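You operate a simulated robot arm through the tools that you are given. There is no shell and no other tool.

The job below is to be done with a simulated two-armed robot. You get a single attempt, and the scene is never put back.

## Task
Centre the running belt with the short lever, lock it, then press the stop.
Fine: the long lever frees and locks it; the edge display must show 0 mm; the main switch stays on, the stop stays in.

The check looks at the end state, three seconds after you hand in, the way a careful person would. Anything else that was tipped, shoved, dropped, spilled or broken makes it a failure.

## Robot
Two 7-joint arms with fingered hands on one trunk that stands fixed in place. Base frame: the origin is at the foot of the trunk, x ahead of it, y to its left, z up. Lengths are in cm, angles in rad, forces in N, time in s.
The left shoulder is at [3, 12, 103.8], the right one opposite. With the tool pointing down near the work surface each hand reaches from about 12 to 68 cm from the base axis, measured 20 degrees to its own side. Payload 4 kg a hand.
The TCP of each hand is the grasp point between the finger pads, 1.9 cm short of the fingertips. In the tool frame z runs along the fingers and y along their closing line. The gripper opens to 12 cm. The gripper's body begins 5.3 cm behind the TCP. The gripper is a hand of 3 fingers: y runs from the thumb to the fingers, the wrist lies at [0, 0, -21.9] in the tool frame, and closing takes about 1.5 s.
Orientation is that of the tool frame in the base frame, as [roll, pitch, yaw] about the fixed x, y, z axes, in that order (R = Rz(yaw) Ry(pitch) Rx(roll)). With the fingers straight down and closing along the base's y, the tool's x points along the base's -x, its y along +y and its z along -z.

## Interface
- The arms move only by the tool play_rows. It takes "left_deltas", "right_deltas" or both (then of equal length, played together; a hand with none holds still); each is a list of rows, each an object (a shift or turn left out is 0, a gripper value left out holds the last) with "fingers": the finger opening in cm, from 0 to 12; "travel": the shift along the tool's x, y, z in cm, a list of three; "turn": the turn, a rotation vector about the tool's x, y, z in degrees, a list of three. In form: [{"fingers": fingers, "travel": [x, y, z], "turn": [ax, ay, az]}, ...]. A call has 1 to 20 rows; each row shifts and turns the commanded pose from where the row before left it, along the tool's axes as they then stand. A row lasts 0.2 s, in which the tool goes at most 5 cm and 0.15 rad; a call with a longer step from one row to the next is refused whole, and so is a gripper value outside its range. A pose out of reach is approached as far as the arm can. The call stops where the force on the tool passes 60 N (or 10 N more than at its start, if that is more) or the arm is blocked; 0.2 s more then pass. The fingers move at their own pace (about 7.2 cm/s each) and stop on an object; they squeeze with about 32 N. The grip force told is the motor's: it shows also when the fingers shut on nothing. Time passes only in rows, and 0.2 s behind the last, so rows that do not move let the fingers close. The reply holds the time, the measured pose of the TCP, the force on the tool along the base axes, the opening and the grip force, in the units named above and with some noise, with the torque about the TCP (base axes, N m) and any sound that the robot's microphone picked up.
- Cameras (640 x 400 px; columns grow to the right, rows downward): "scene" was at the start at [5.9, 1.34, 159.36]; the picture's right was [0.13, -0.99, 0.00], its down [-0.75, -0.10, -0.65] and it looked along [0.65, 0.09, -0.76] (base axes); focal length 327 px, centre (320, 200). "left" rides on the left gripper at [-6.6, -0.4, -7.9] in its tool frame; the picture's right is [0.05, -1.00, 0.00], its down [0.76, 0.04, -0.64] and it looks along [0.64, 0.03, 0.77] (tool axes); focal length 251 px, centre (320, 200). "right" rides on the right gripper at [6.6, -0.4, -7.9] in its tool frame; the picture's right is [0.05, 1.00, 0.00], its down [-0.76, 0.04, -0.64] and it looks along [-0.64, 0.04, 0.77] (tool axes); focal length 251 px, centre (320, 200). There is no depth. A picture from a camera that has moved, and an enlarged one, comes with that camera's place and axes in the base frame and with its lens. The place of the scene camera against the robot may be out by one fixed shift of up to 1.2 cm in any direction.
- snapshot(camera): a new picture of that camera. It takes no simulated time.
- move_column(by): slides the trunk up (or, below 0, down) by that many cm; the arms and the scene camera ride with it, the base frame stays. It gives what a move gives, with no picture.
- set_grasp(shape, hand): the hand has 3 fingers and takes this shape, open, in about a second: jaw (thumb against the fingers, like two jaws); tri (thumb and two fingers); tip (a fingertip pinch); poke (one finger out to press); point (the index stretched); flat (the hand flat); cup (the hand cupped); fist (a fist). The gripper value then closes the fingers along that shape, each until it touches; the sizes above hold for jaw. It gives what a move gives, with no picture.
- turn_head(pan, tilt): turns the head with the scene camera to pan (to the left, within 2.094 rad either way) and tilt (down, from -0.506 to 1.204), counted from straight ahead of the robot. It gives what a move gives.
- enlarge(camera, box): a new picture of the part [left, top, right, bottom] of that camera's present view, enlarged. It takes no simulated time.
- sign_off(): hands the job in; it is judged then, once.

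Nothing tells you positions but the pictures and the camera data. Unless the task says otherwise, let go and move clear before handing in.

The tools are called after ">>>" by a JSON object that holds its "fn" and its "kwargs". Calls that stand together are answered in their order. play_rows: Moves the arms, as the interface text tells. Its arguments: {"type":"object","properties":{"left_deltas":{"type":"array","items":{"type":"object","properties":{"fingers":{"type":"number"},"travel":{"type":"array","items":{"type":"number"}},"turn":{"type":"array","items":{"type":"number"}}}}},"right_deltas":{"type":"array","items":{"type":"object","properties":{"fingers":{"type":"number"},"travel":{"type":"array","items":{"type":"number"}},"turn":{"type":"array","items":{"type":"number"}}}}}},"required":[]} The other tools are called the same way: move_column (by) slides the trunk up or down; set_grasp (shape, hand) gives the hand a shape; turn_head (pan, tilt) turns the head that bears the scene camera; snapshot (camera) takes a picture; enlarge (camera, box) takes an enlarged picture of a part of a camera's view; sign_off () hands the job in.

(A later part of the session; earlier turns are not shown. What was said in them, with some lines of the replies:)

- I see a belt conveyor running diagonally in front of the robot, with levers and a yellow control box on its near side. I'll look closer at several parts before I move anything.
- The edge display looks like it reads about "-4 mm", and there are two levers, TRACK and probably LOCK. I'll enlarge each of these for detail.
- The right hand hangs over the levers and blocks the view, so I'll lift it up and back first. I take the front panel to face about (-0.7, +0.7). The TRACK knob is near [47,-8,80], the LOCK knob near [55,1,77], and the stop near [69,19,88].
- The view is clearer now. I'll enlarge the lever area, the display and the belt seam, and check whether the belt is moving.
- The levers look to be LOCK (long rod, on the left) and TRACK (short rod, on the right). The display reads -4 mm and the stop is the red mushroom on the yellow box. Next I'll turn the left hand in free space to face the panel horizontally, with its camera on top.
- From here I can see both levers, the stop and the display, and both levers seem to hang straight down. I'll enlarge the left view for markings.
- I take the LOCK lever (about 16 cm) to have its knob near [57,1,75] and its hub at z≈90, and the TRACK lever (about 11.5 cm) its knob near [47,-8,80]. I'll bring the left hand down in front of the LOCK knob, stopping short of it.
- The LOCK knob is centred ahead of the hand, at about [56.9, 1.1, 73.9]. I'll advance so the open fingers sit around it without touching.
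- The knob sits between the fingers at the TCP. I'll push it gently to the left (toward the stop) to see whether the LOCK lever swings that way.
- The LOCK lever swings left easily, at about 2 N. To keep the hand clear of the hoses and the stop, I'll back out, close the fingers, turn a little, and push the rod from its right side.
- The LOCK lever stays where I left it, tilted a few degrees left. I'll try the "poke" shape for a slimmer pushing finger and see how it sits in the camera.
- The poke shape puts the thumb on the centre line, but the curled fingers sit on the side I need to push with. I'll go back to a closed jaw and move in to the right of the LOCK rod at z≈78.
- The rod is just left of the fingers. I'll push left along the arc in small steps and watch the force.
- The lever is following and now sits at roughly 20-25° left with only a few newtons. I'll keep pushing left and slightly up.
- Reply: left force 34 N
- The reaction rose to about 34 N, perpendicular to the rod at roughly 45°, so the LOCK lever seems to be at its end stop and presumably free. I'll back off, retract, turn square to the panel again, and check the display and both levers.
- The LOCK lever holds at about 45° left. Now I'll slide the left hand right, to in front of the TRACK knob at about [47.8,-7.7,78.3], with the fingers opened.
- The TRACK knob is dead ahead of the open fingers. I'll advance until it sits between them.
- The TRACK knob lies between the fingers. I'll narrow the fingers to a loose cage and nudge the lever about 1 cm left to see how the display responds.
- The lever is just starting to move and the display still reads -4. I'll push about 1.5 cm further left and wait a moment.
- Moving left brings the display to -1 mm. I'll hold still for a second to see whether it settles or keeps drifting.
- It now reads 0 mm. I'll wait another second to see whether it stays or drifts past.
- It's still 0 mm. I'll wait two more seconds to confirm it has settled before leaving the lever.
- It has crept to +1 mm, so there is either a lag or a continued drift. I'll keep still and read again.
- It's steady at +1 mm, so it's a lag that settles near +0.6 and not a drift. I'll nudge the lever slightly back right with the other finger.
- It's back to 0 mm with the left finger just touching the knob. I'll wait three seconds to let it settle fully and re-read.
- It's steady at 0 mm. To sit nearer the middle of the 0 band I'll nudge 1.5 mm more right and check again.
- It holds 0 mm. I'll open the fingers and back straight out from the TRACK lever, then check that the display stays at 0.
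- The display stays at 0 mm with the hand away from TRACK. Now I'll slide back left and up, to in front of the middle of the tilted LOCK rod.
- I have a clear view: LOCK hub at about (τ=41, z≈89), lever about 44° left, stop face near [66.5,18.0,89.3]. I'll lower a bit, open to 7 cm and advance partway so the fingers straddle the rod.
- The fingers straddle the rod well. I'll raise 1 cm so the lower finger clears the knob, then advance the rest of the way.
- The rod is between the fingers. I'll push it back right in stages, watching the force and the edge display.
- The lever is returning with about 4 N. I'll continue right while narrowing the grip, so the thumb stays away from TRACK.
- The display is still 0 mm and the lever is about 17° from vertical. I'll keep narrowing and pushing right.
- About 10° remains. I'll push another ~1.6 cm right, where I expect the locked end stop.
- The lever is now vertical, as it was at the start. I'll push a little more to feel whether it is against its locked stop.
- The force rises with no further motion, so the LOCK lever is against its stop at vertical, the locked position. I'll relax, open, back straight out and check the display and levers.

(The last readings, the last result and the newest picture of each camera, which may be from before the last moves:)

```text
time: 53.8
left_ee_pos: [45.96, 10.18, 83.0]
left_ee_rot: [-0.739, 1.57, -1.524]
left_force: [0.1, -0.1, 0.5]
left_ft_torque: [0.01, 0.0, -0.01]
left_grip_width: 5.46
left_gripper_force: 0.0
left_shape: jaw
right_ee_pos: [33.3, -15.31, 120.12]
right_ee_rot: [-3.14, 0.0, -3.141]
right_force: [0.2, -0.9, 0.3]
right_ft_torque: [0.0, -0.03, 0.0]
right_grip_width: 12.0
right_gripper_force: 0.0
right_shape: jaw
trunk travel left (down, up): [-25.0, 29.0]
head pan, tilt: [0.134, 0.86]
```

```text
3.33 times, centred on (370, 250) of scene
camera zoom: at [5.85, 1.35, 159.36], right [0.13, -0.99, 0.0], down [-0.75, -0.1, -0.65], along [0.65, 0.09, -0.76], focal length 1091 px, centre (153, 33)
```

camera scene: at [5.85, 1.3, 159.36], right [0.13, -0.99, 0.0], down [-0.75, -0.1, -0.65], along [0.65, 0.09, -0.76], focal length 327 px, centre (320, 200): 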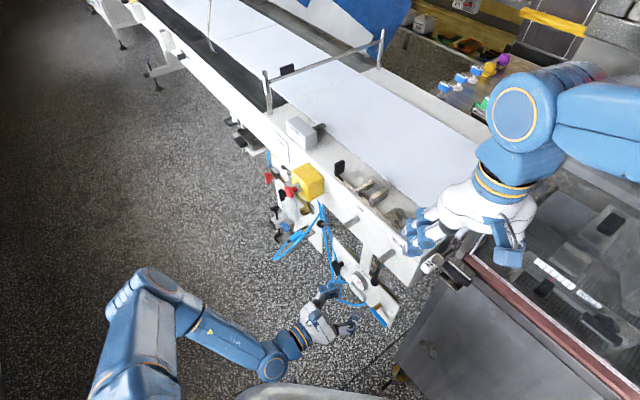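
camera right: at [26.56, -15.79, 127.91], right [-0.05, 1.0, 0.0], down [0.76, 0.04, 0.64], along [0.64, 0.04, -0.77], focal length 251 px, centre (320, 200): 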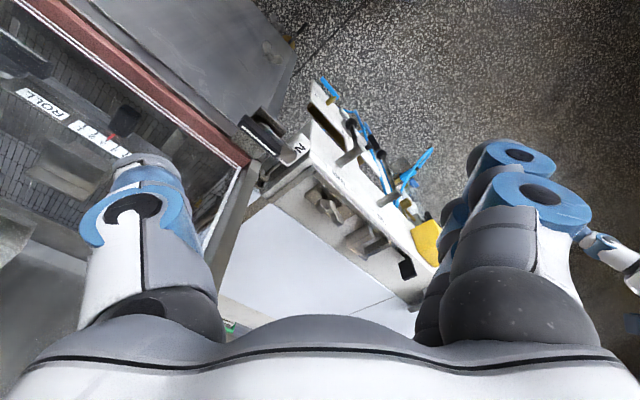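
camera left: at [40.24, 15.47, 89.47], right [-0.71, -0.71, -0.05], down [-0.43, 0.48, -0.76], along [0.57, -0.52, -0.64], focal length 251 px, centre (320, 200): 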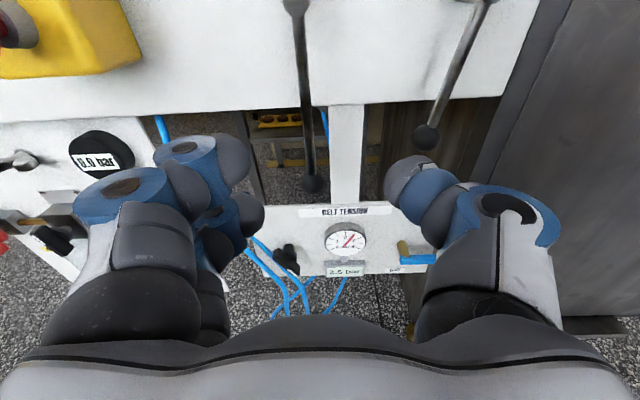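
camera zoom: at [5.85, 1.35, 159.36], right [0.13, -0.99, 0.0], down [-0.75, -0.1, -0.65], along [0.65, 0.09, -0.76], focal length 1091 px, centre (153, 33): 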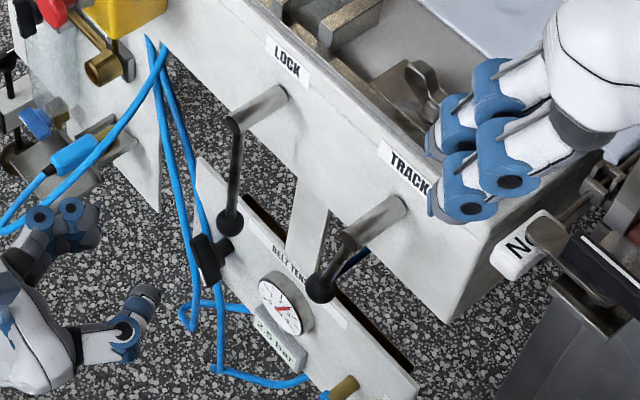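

LOCK is vertical, TRACK holds its new angle, and the display reads 0 mm. Next I'll change to the poke shape and move the left hand in front of the red stop at about [66.5,18.0,89.3], staying well out.

>>> {"fn": "set_grasp", "kwargs": {"shape": "poke", "hand": "left"}}

>>> {"fn": "play_rows", "kwargs": {"left_deltas": [{"travel": [-1.26, 4.0, 0]}, {"travel": [-1.26, 4.0, 0]}, {"travel": [-1.26, 4.0, 0]}, {"travel": [-1.26, 4.0, 0]}, {"travel": [-1.26, 4.0, 0]}]}}

>>> {"fn": "snapshot", "kwargs": {"camera": "left"}}

>>> {"fn": "enlarge", "kwargs": {"camera": "scene", "box": [210, 100, 370, 220]}}

```text
time: 54.7
left_ee_pos: [45.98, 10.11, 82.94]
left_ee_rot: [-2.314, 1.57, -3.099]
left_force: [0.7, -0.1, 0.0]
left_ft_torque: [0.0, 0.0, -0.01]
left_grip_width: 0.0
left_gripper_force: 0.0
left_shape: poke
right_ee_pos: [33.45, -15.34, 120.12]
right_ee_rot: [3.14, -0.001, 3.141]
right_force: [-0.1, -0.3, -0.8]
right_ft_torque: [0.01, 0.03, -0.01]
right_grip_width: 11.98
right_gripper_force: 0.1
right_shape: jaw
trunk travel left (down, up): [-25.0, 29.0]
head pan, tilt: [0.134, 0.86]
```

```text
time: 55.9
left_ee_pos: [60.3, 24.23, 89.02]
left_ee_rot: [-2.115, 1.57, -2.901]
left_force: [-0.2, 1.3, -0.2]
left_ft_torque: [0.0, 0.02, 0.01]
left_grip_width: 0.03
left_gripper_force: 0.1
left_shape: poke
right_ee_pos: [33.35, -15.38, 120.04]
right_ee_rot: [-3.141, -0.001, 3.14]
right_force: [-1.1, 0.0, -0.1]
right_ft_torque: [-0.03, 0.0, -0.02]
right_grip_width: 11.98
right_gripper_force: 0.1
right_shape: jaw
trunk travel left (down, up): [-25.0, 29.0]
head pan, tilt: [0.134, 0.86]
```

```text
taken
camera left: at [54.56, 29.49, 95.61], right [-0.71, -0.71, -0.05], down [-0.43, 0.48, -0.76], along [0.57, -0.52, -0.64], focal length 251 px, centre (320, 200)
```

left: 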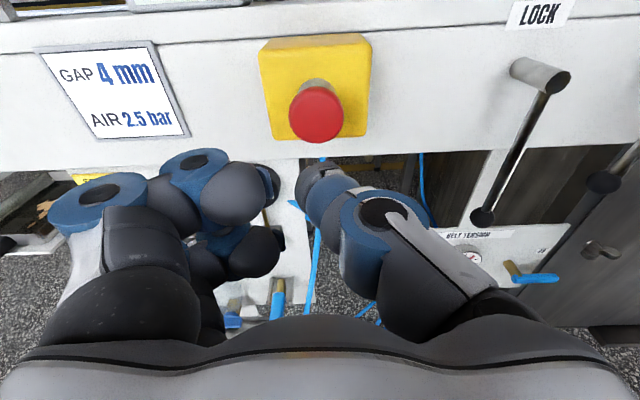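

```text
3.33 times, centred on (290, 160) of scene
camera zoom: at [5.94, 1.34, 159.36], right [0.13, -0.99, 0.0], down [-0.75, -0.1, -0.65], along [0.65, 0.09, -0.76], focal length 1091 px, centre (420, 333)
```

zoom: 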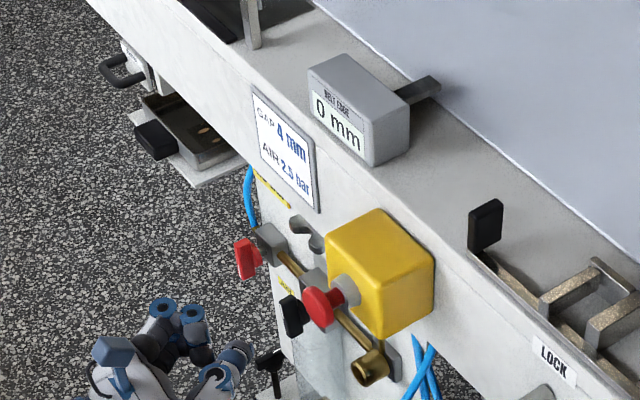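

The thumb tip lines up with the stop mushroom at about [66.7,18.1,89.2]. I'll advance most of the gap, then look again.

>>> {"fn": "play_rows", "kwargs": {"left_deltas": [{"travel": [-0.1, 0.3, 2]}, {"travel": [0, 0, 2]}, {"travel": [0, 0, 1.2]}]}}

>>> {"fn": "snapshot", "kwargs": {"camera": "left"}}

>>> {"fn": "enlarge", "kwargs": {"camera": "scene", "box": [250, 140, 350, 220]}}

```text
time: 56.7
left_ee_pos: [64.0, 20.84, 89.08]
left_ee_rot: [-3.001, 1.569, 2.499]
left_force: [0.8, 0.2, 0.1]
left_ft_torque: [-0.04, 0.0, -0.03]
left_grip_width: 0.01
left_gripper_force: 0.0
left_shape: poke
right_ee_pos: [33.3, -15.28, 119.95]
right_ee_rot: [-3.141, 0.001, 3.14]
right_force: [0.3, 0.0, -0.7]
right_ft_torque: [-0.01, 0.02, -0.01]
right_grip_width: 12.0
right_gripper_force: 0.1
right_shape: jaw
trunk travel left (down, up): [-25.0, 29.0]
head pan, tilt: [0.134, 0.86]
```

```text
taken
camera left: at [58.27, 26.08, 95.68], right [-0.71, -0.71, -0.05], down [-0.43, 0.48, -0.76], along [0.57, -0.52, -0.64], focal length 251 px, centre (320, 200)
```

left: 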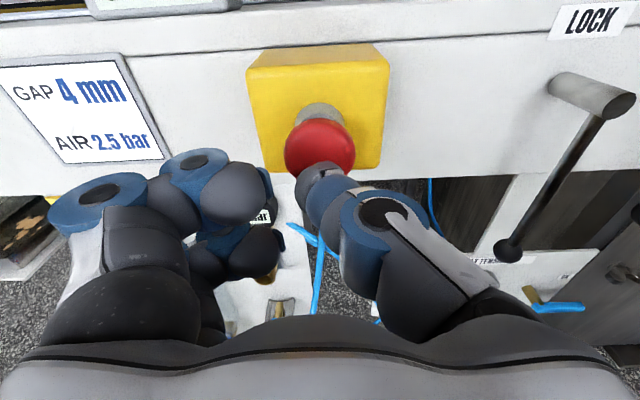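

```text
5.00 times, centred on (300, 180) of scene
camera zoom: at [5.91, 1.32, 159.36], right [0.13, -0.99, 0.0], down [-0.75, -0.1, -0.65], along [0.65, 0.09, -0.76], focal length 1637 px, centre (420, 300)
```

zoom: 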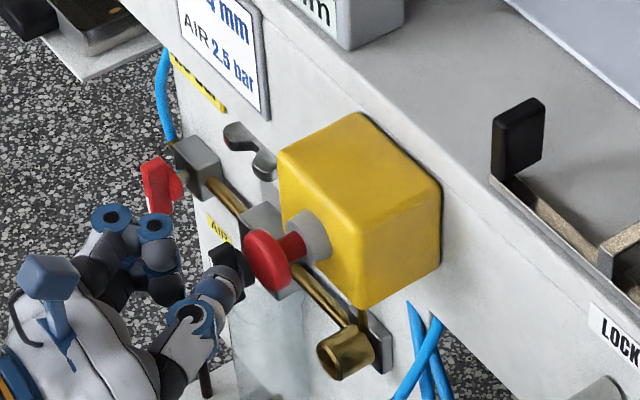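

The thumb tip is roughly 1.5 cm from the mushroom. I'll press in slowly.

>>> {"fn": "play_rows", "kwargs": {"left_deltas": [{"travel": [0, 0, 0.4]}, {"travel": [0, 0, 0.4]}, {"travel": [0, 0, 0.4]}, {"travel": [0, 0, 0.4]}, {"travel": [0, 0, 0.3]}]}}

>>> {"fn": "enlarge", "kwargs": {"camera": "scene", "box": [250, 140, 350, 220]}}

>>> {"fn": "snapshot", "kwargs": {"camera": "left"}}

```text
time: 57.9
left_ee_pos: [65.22, 19.36, 89.19]
left_ee_rot: [0.698, 1.57, -0.087]
left_force: [-0.3, -0.2, -0.1]
left_ft_torque: [-0.01, 0.0, 0.01]
left_grip_width: 0.0
left_gripper_force: 0.1
left_shape: poke
right_ee_pos: [33.33, -15.37, 120.1]
right_ee_rot: [3.141, 0.001, 3.141]
right_force: [-0.4, 0.2, -0.3]
right_ft_torque: [0.05, 0.0, -0.04]
right_grip_width: 11.98
right_gripper_force: 0.0
right_shape: jaw
trunk travel left (down, up): [-25.0, 29.0]
head pan, tilt: [0.134, 0.86]
```

```text
5.00 times, centred on (300, 180) of scene
camera zoom: at [5.91, 1.29, 159.36], right [0.13, -0.99, 0.0], down [-0.75, -0.1, -0.65], along [0.65, 0.09, -0.76], focal length 1637 px, centre (420, 300)
```

zoom: 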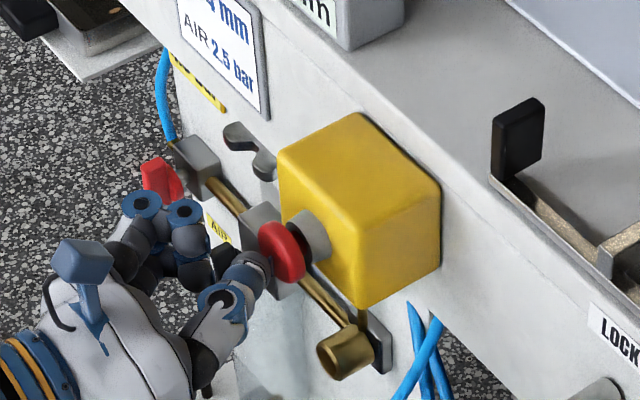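

```text
taken
camera left: at [59.49, 24.63, 95.75], right [-0.71, -0.71, -0.05], down [-0.43, 0.48, -0.76], along [0.57, -0.52, -0.64], focal length 251 px, centre (320, 200)
```

left: 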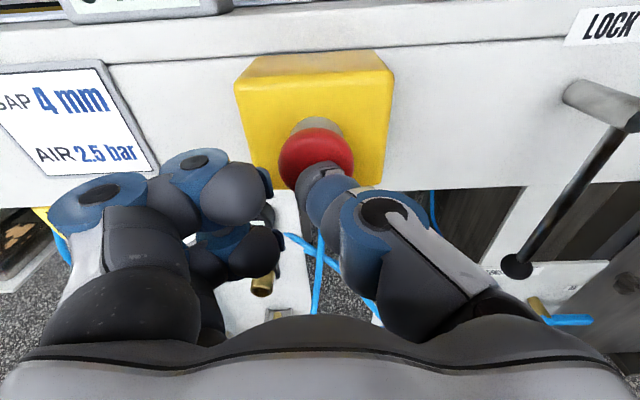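

The mushroom has moved in and the contact force is nearly zero, so it seems to have latched. I'll press slightly further to be sure it's fully in.

>>> {"fn": "play_rows", "kwargs": {"left_deltas": [{"travel": [0, 0, 0.25]}, {"travel": [0, 0, 0.25]}]}}

>>> {"fn": "enlarge", "kwargs": {"camera": "scene", "box": [250, 140, 350, 220]}}

```text
time: 58.5
left_ee_pos: [65.43, 19.17, 89.03]
left_ee_rot: [-0.57, 1.57, -1.353]
left_force: [-0.6, 0.5, 0.3]
left_ft_torque: [-0.01, 0.0, 0.02]
left_grip_width: 0.01
left_gripper_force: 0.0
left_shape: poke
right_ee_pos: [33.42, -15.32, 119.97]
right_ee_rot: [3.141, 0.001, -3.141]
right_force: [0.0, -1.1, -1.1]
right_ft_torque: [0.01, 0.0, 0.0]
right_grip_width: 12.01
right_gripper_force: 0.0
right_shape: jaw
trunk travel left (down, up): [-25.0, 29.0]
head pan, tilt: [0.134, 0.86]
```

```text
5.00 times, centred on (300, 180) of scene
camera zoom: at [5.84, 1.36, 159.36], right [0.13, -0.99, 0.0], down [-0.75, -0.1, -0.65], along [0.65, 0.09, -0.76], focal length 1637 px, centre (420, 300)
```

zoom: 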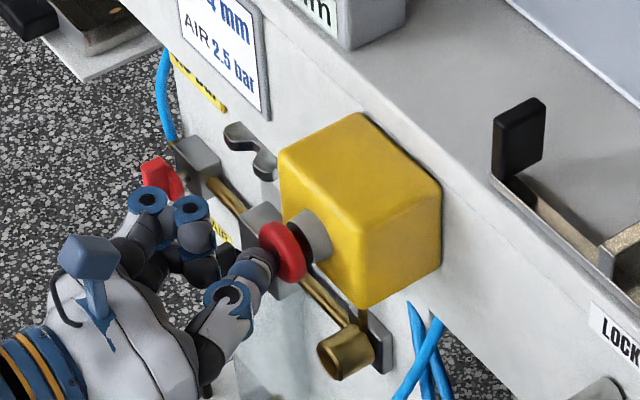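

There is still little force. I'll press slightly more and hold to feel the hard stop.

>>> {"fn": "play_rows", "kwargs": {"left_deltas": [{"travel": [0, 0, 0.3]}, {"travel": [0, 0, 0.3]}, {}]}}

>>> {"fn": "enlarge", "kwargs": {"camera": "scene", "box": [250, 140, 350, 220]}}

>>> {"fn": "snapshot", "kwargs": {"camera": "left"}}

```text
time: 59.3
left_ee_pos: [65.72, 18.98, 89.21]
left_ee_rot: [2.357, 1.569, 1.575]
left_force: [-29.0, 19.5, -2.2]
left_ft_torque: [0.08, 0.06, -0.24]
left_grip_width: 0.01
left_gripper_force: 0.0
left_shape: poke
right_ee_pos: [33.0, -15.1, 120.12]
right_ee_rot: [-3.14, 0.002, -3.14]
right_force: [0.2, 0.5, 0.3]
right_ft_torque: [0.0, -0.01, 0.01]
right_grip_width: 11.99
right_gripper_force: 0.0
right_shape: jaw
trunk travel left (down, up): [-25.0, 29.0]
head pan, tilt: [0.134, 0.86]
```

```text
5.00 times, centred on (300, 180) of scene
camera zoom: at [5.43, 1.61, 159.37], right [0.13, -0.99, 0.0], down [-0.75, -0.1, -0.65], along [0.65, 0.09, -0.76], focal length 1637 px, centre (420, 300)
```

zoom: 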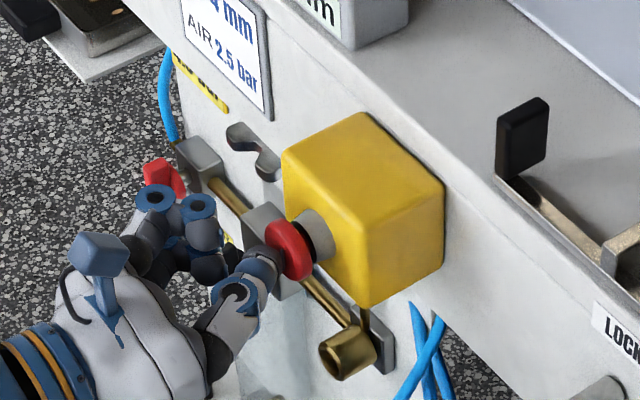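

```text
taken
camera left: at [59.94, 24.2, 95.73], right [-0.7, -0.71, -0.05], down [-0.43, 0.48, -0.76], along [0.57, -0.51, -0.64], focal length 251 px, centre (320, 200)
```

left: 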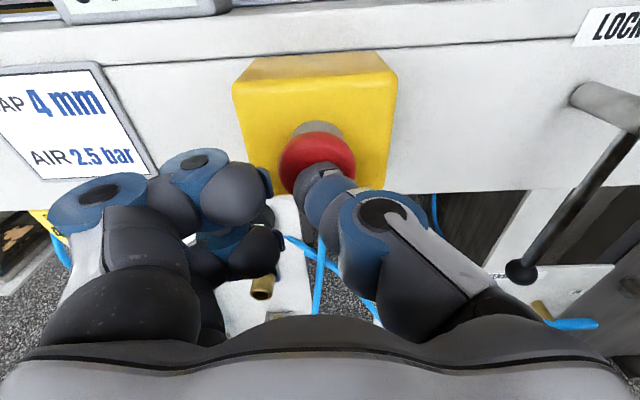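

A solid 35 N reaction means the button is fully in. I'll back straight out and check that it stays in and the belt has stopped.

>>> {"fn": "play_rows", "kwargs": {"left_deltas": [{"travel": [0, 0, -0.6]}, {"travel": [0, 0, -1.5]}, {"travel": [0, 0, -3]}, {"travel": [0, 0, -4]}, {"travel": [0, 0, -4]}, {}, {}]}}

>>> {"fn": "snapshot", "kwargs": {"camera": "left"}}

>>> {"fn": "enlarge", "kwargs": {"camera": "scene", "box": [250, 100, 350, 220]}}

>>> {"fn": "snapshot", "kwargs": {"camera": "scene"}}

```text
time: 60.9
left_ee_pos: [56.56, 28.03, 89.2]
left_ee_rot: [-0.739, 1.569, -1.523]
left_force: [0.1, -0.4, -0.4]
left_ft_torque: [0.04, 0.01, 0.02]
left_grip_width: 0.0
left_gripper_force: 0.2
left_shape: poke
right_ee_pos: [33.3, -15.31, 120.14]
right_ee_rot: [-3.141, 0.0, -3.141]
right_force: [-0.2, 0.5, 0.1]
right_ft_torque: [-0.01, 0.0, -0.04]
right_grip_width: 11.98
right_gripper_force: 0.1
right_shape: jaw
trunk travel left (down, up): [-25.0, 29.0]
head pan, tilt: [0.134, 0.86]
```

```text
taken
camera left: at [50.77, 33.39, 95.68], right [-0.71, -0.71, -0.05], down [-0.43, 0.48, -0.76], along [0.57, -0.52, -0.64], focal length 251 px, centre (320, 200)
```

left: 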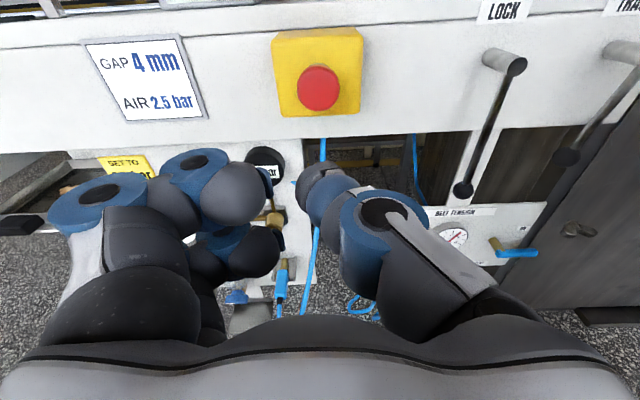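

```text
3.33 times, centred on (300, 160) of scene
camera zoom: at [5.84, 1.38, 159.36], right [0.13, -0.99, 0.0], down [-0.75, -0.1, -0.65], along [0.65, 0.09, -0.76], focal length 1091 px, centre (387, 333)
```

zoom: 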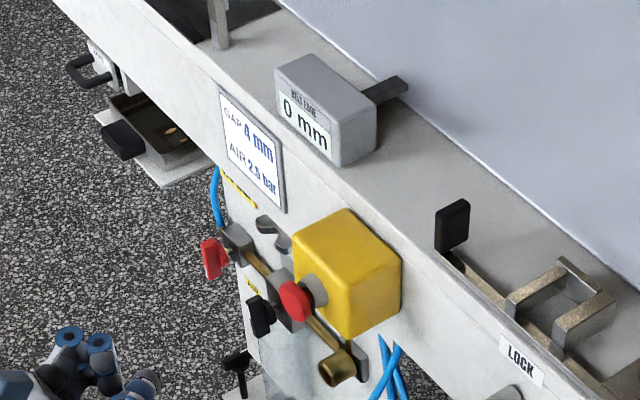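

```text
taken
camera scene: at [5.84, 1.38, 159.36], right [0.13, -0.99, 0.0], down [-0.75, -0.1, -0.65], along [0.65, 0.09, -0.76], focal length 327 px, centre (320, 200)
```

scene: 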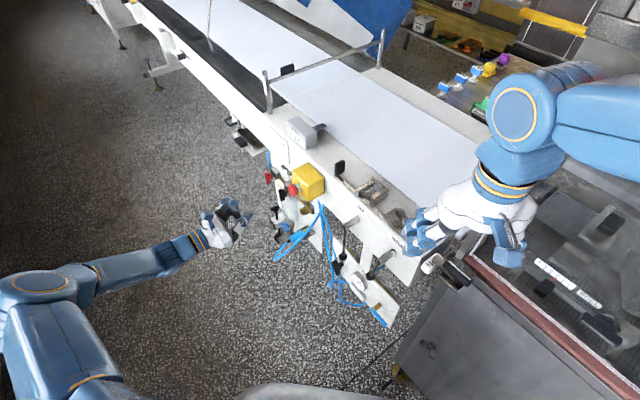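

The stop has stayed in and the display reads 0 mm. I'll move the left hand further clear, then check the stop, display, levers and main switch once more.

>>> {"fn": "play_rows", "kwargs": {"left_deltas": [{"travel": [0, 0, -4]}, {"travel": [0, 0, -4]}, {}, {}, {}, {}, {}, {}, {}, {}, {}]}}

>>> {"fn": "enlarge", "kwargs": {"camera": "scene", "box": [260, 160, 320, 210]}}

>>> {"fn": "enlarge", "kwargs": {"camera": "scene", "box": [270, 100, 350, 150]}}

>>> {"fn": "enlarge", "kwargs": {"camera": "scene", "box": [310, 190, 480, 320]}}

>>> {"fn": "snapshot", "kwargs": {"camera": "left"}}

```text
time: 63.3
left_ee_pos: [51.07, 33.71, 89.23]
left_ee_rot: [-2.295, 1.571, -3.079]
left_force: [-0.8, 0.5, 0.1]
left_ft_torque: [0.0, -0.01, 0.0]
left_grip_width: 0.0
left_gripper_force: 0.0
left_shape: poke
right_ee_pos: [33.35, -15.37, 120.06]
right_ee_rot: [3.141, 0.001, -3.14]
right_force: [0.1, 0.6, -0.6]
right_ft_torque: [-0.02, -0.01, -0.03]
right_grip_width: 11.99
right_gripper_force: 0.1
right_shape: jaw
trunk travel left (down, up): [-25.0, 29.0]
head pan, tilt: [0.134, 0.86]
```

```text
8.00 times, centred on (290, 185) of scene
camera zoom: at [5.87, 1.34, 159.36], right [0.13, -0.99, 0.0], down [-0.75, -0.1, -0.65], along [0.65, 0.09, -0.76], focal length 2619 px, centre (560, 320)
```

zoom: 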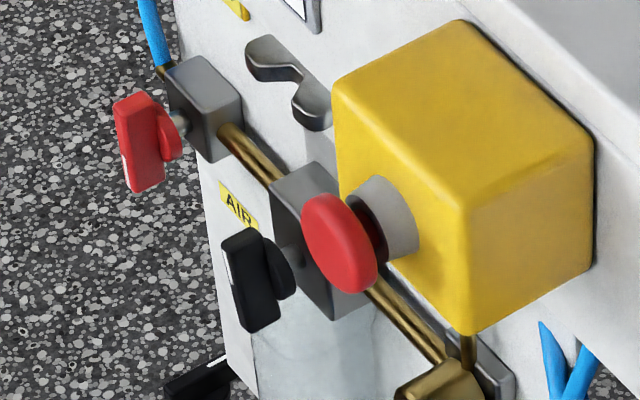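

```text
8.00 times, centred on (310, 125) of scene
camera zoom: at [5.87, 1.34, 159.36], right [0.13, -0.99, 0.0], down [-0.75, -0.1, -0.65], along [0.65, 0.09, -0.76], focal length 2619 px, centre (400, 800)
```

zoom: 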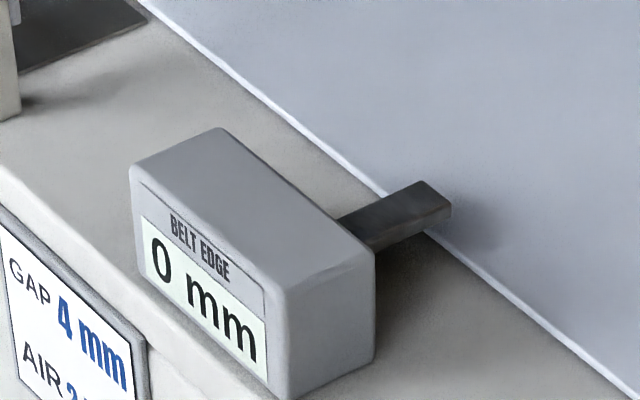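

```text
3.08 times, centred on (395, 255) of scene
camera zoom: at [5.87, 1.34, 159.36], right [0.13, -0.99, 0.0], down [-0.75, -0.1, -0.65], along [0.65, 0.09, -0.76], focal length 1007 px, centre (89, 31)
```

zoom: 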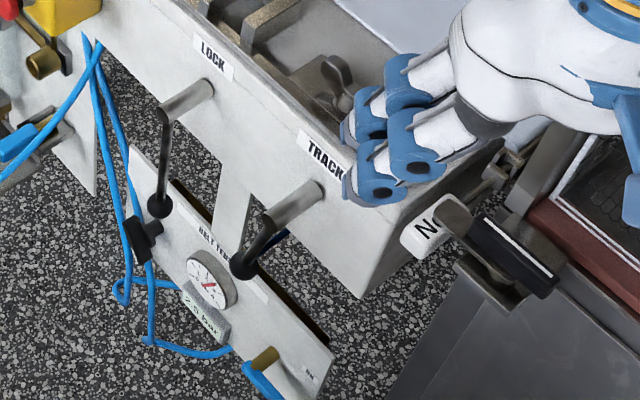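

```text
taken
camera left: at [45.29, 38.89, 95.74], right [-0.71, -0.71, -0.05], down [-0.43, 0.48, -0.76], along [0.57, -0.52, -0.64], focal length 251 px, centre (320, 200)
```

left: 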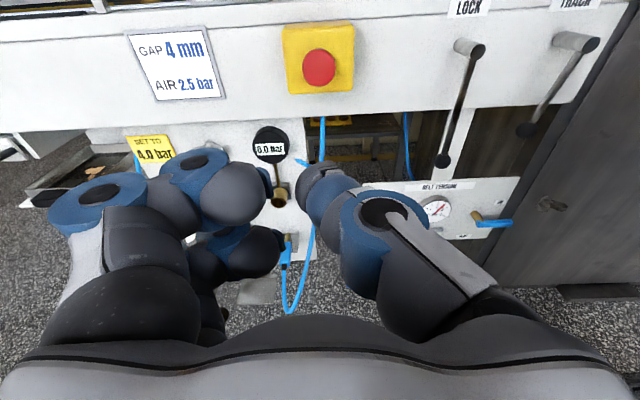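

The stop is still in, with its red stem no longer showing. The display reads 0 mm, LOCK is vertical and the main switch hasn't been touched. To confirm the belt has stopped I'll turn the head and look for its seam farther along.

>>> {"fn": "turn_head", "kwargs": {"pan": 0.5, "tilt": 0.45}}

>>> {"fn": "snapshot", "kwargs": {"camera": "scene"}}

```text
time: 64.2
left_ee_pos: [51.01, 33.56, 89.3]
left_ee_rot: [0.779, 1.569, -0.006]
left_force: [1.0, 0.0, 0.1]
left_ft_torque: [-0.01, -0.01, 0.0]
left_grip_width: 0.0
left_gripper_force: 0.1
left_shape: poke
right_ee_pos: [33.39, -15.37, 119.99]
right_ee_rot: [-3.141, -0.001, 3.141]
right_force: [0.2, -0.5, -0.3]
right_ft_torque: [0.03, 0.01, 0.02]
right_grip_width: 11.99
right_gripper_force: 0.0
right_shape: jaw
trunk travel left (down, up): [-25.0, 29.0]
head pan, tilt: [0.499, 0.45]
```

```text
taken
camera scene: at [6.26, 4.69, 162.89], right [0.48, -0.88, 0.0], down [-0.38, -0.21, -0.9], along [0.79, 0.43, -0.44], focal length 327 px, centre (320, 200)
```

scene: 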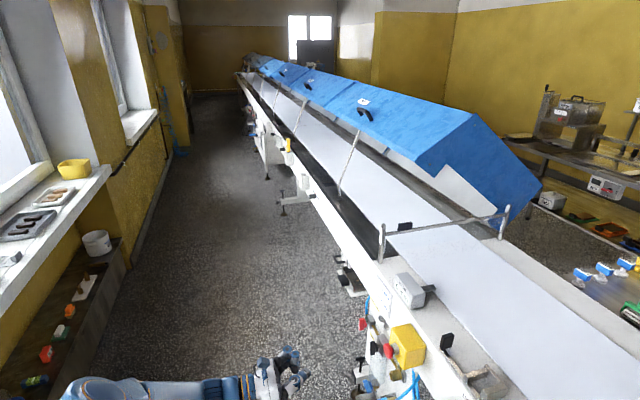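

The belt is very long. I'll enlarge its upper portion to look for the seam.

>>> {"fn": "enlarge", "kwargs": {"camera": "scene", "box": [230, 60, 400, 180]}}

>>> {"fn": "enlarge", "kwargs": {"camera": "scene", "box": [340, 150, 640, 400]}}

```text
3.33 times, centred on (315, 120) of scene
camera zoom: at [6.26, 4.69, 162.89], right [0.48, -0.88, 0.0], down [-0.38, -0.21, -0.9], along [0.79, 0.43, -0.44], focal length 1091 px, centre (337, 467)
```

zoom: 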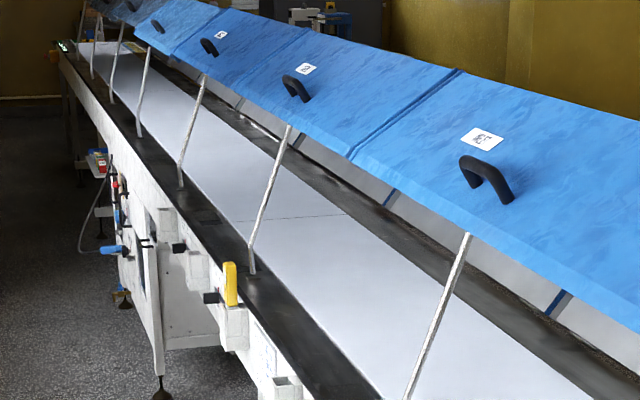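

```text
1.60 times, centred on (490, 275) of scene
camera zoom: at [6.26, 4.69, 162.89], right [0.48, -0.88, 0.0], down [-0.38, -0.21, -0.9], along [0.79, 0.43, -0.44], focal length 524 px, centre (48, 80)
```

zoom: 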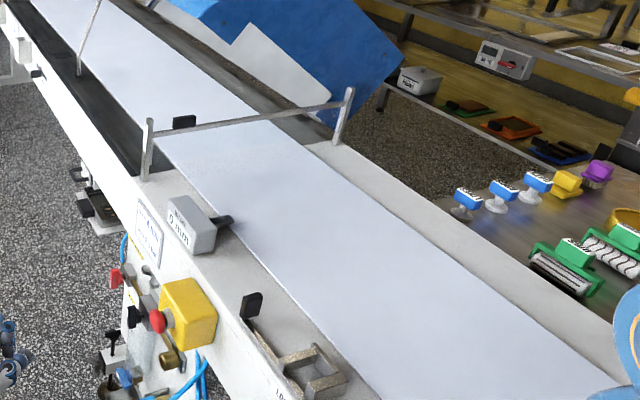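

I can see the seam on the far belt at about (290,217) in the zoom. I'll wait two seconds and compare.

>>> {"fn": "play_rows", "kwargs": {"left_deltas": [{}, {}, {}, {}, {}, {}, {}, {}, {}, {}]}}

>>> {"fn": "enlarge", "kwargs": {"camera": "scene", "box": [230, 60, 400, 180]}}

>>> {"fn": "enlarge", "kwargs": {"camera": "scene", "box": [350, 250, 450, 390]}}

```text
time: 66.4
left_ee_pos: [51.04, 33.61, 89.11]
left_ee_rot: [-2.25, 1.571, -3.035]
left_force: [-0.2, -0.1, 0.3]
left_ft_torque: [0.0, -0.01, -0.02]
left_grip_width: 0.0
left_gripper_force: 0.1
left_shape: poke
right_ee_pos: [33.35, -15.31, 120.06]
right_ee_rot: [3.141, 0.0, 3.141]
right_force: [0.4, 0.0, 0.3]
right_ft_torque: [-0.02, 0.01, 0.03]
right_grip_width: 12.01
right_gripper_force: 0.0
right_shape: jaw
trunk travel left (down, up): [-25.0, 29.0]
head pan, tilt: [0.499, 0.45]
```

```text
3.33 times, centred on (315, 120) of scene
camera zoom: at [6.25, 4.7, 162.9], right [0.48, -0.88, 0.0], down [-0.38, -0.21, -0.9], along [0.79, 0.43, -0.44], focal length 1091 px, centre (337, 467)
```

zoom: 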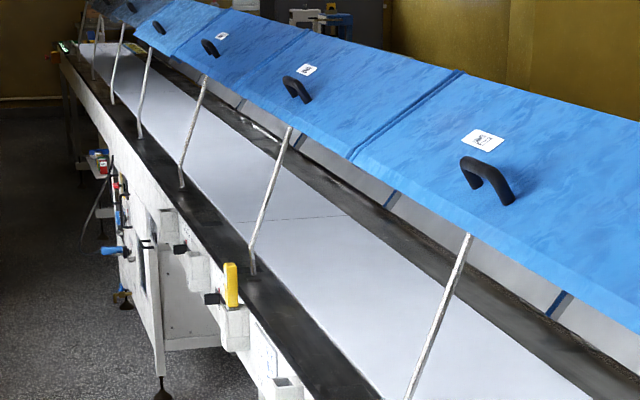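

```text
2.86 times, centred on (400, 320) of scene
camera zoom: at [6.25, 4.7, 162.9], right [0.48, -0.88, 0.0], down [-0.38, -0.21, -0.9], along [0.79, 0.43, -0.44], focal length 935 px, centre (91, -143)
```

zoom: 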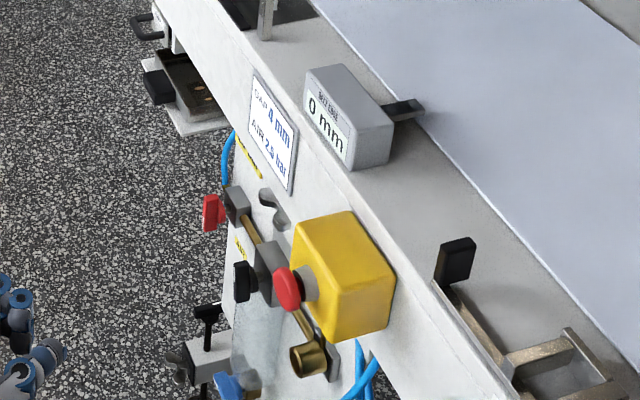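

The seam hasn't moved in two seconds, so the belt has stopped. The display reads 0 mm, LOCK is back at its stop, the stop button stays in, and both hands are clear, so I'm handing the job in.

>>> {"fn": "sign_off", "kwargs": {}}

```text
The job is handed in.
```

The belt is centred, locked and stopped, and I've handed the job in. I don't have the check's result.

- **Centring:** I freed the belt with the long LOCK lever, then moved the short TRACK lever a little to the left. The edge display went from -4 mm to 0 mm and stayed there, including after locking and after the stop.
- **Locking:** I pushed the LOCK lever back to vertical until it met its end stop. I didn't try the TRACK lever afterwards to confirm it was held.
- **Stop:** I pressed the red button until it was fully in, and it has stayed in. The belt seam did not move over about two seconds, so the belt has stopped.
- **Everything else:** I didn't touch the main switch, and I saw nothing tipped or moved. Both hands are clear of the conveyor.
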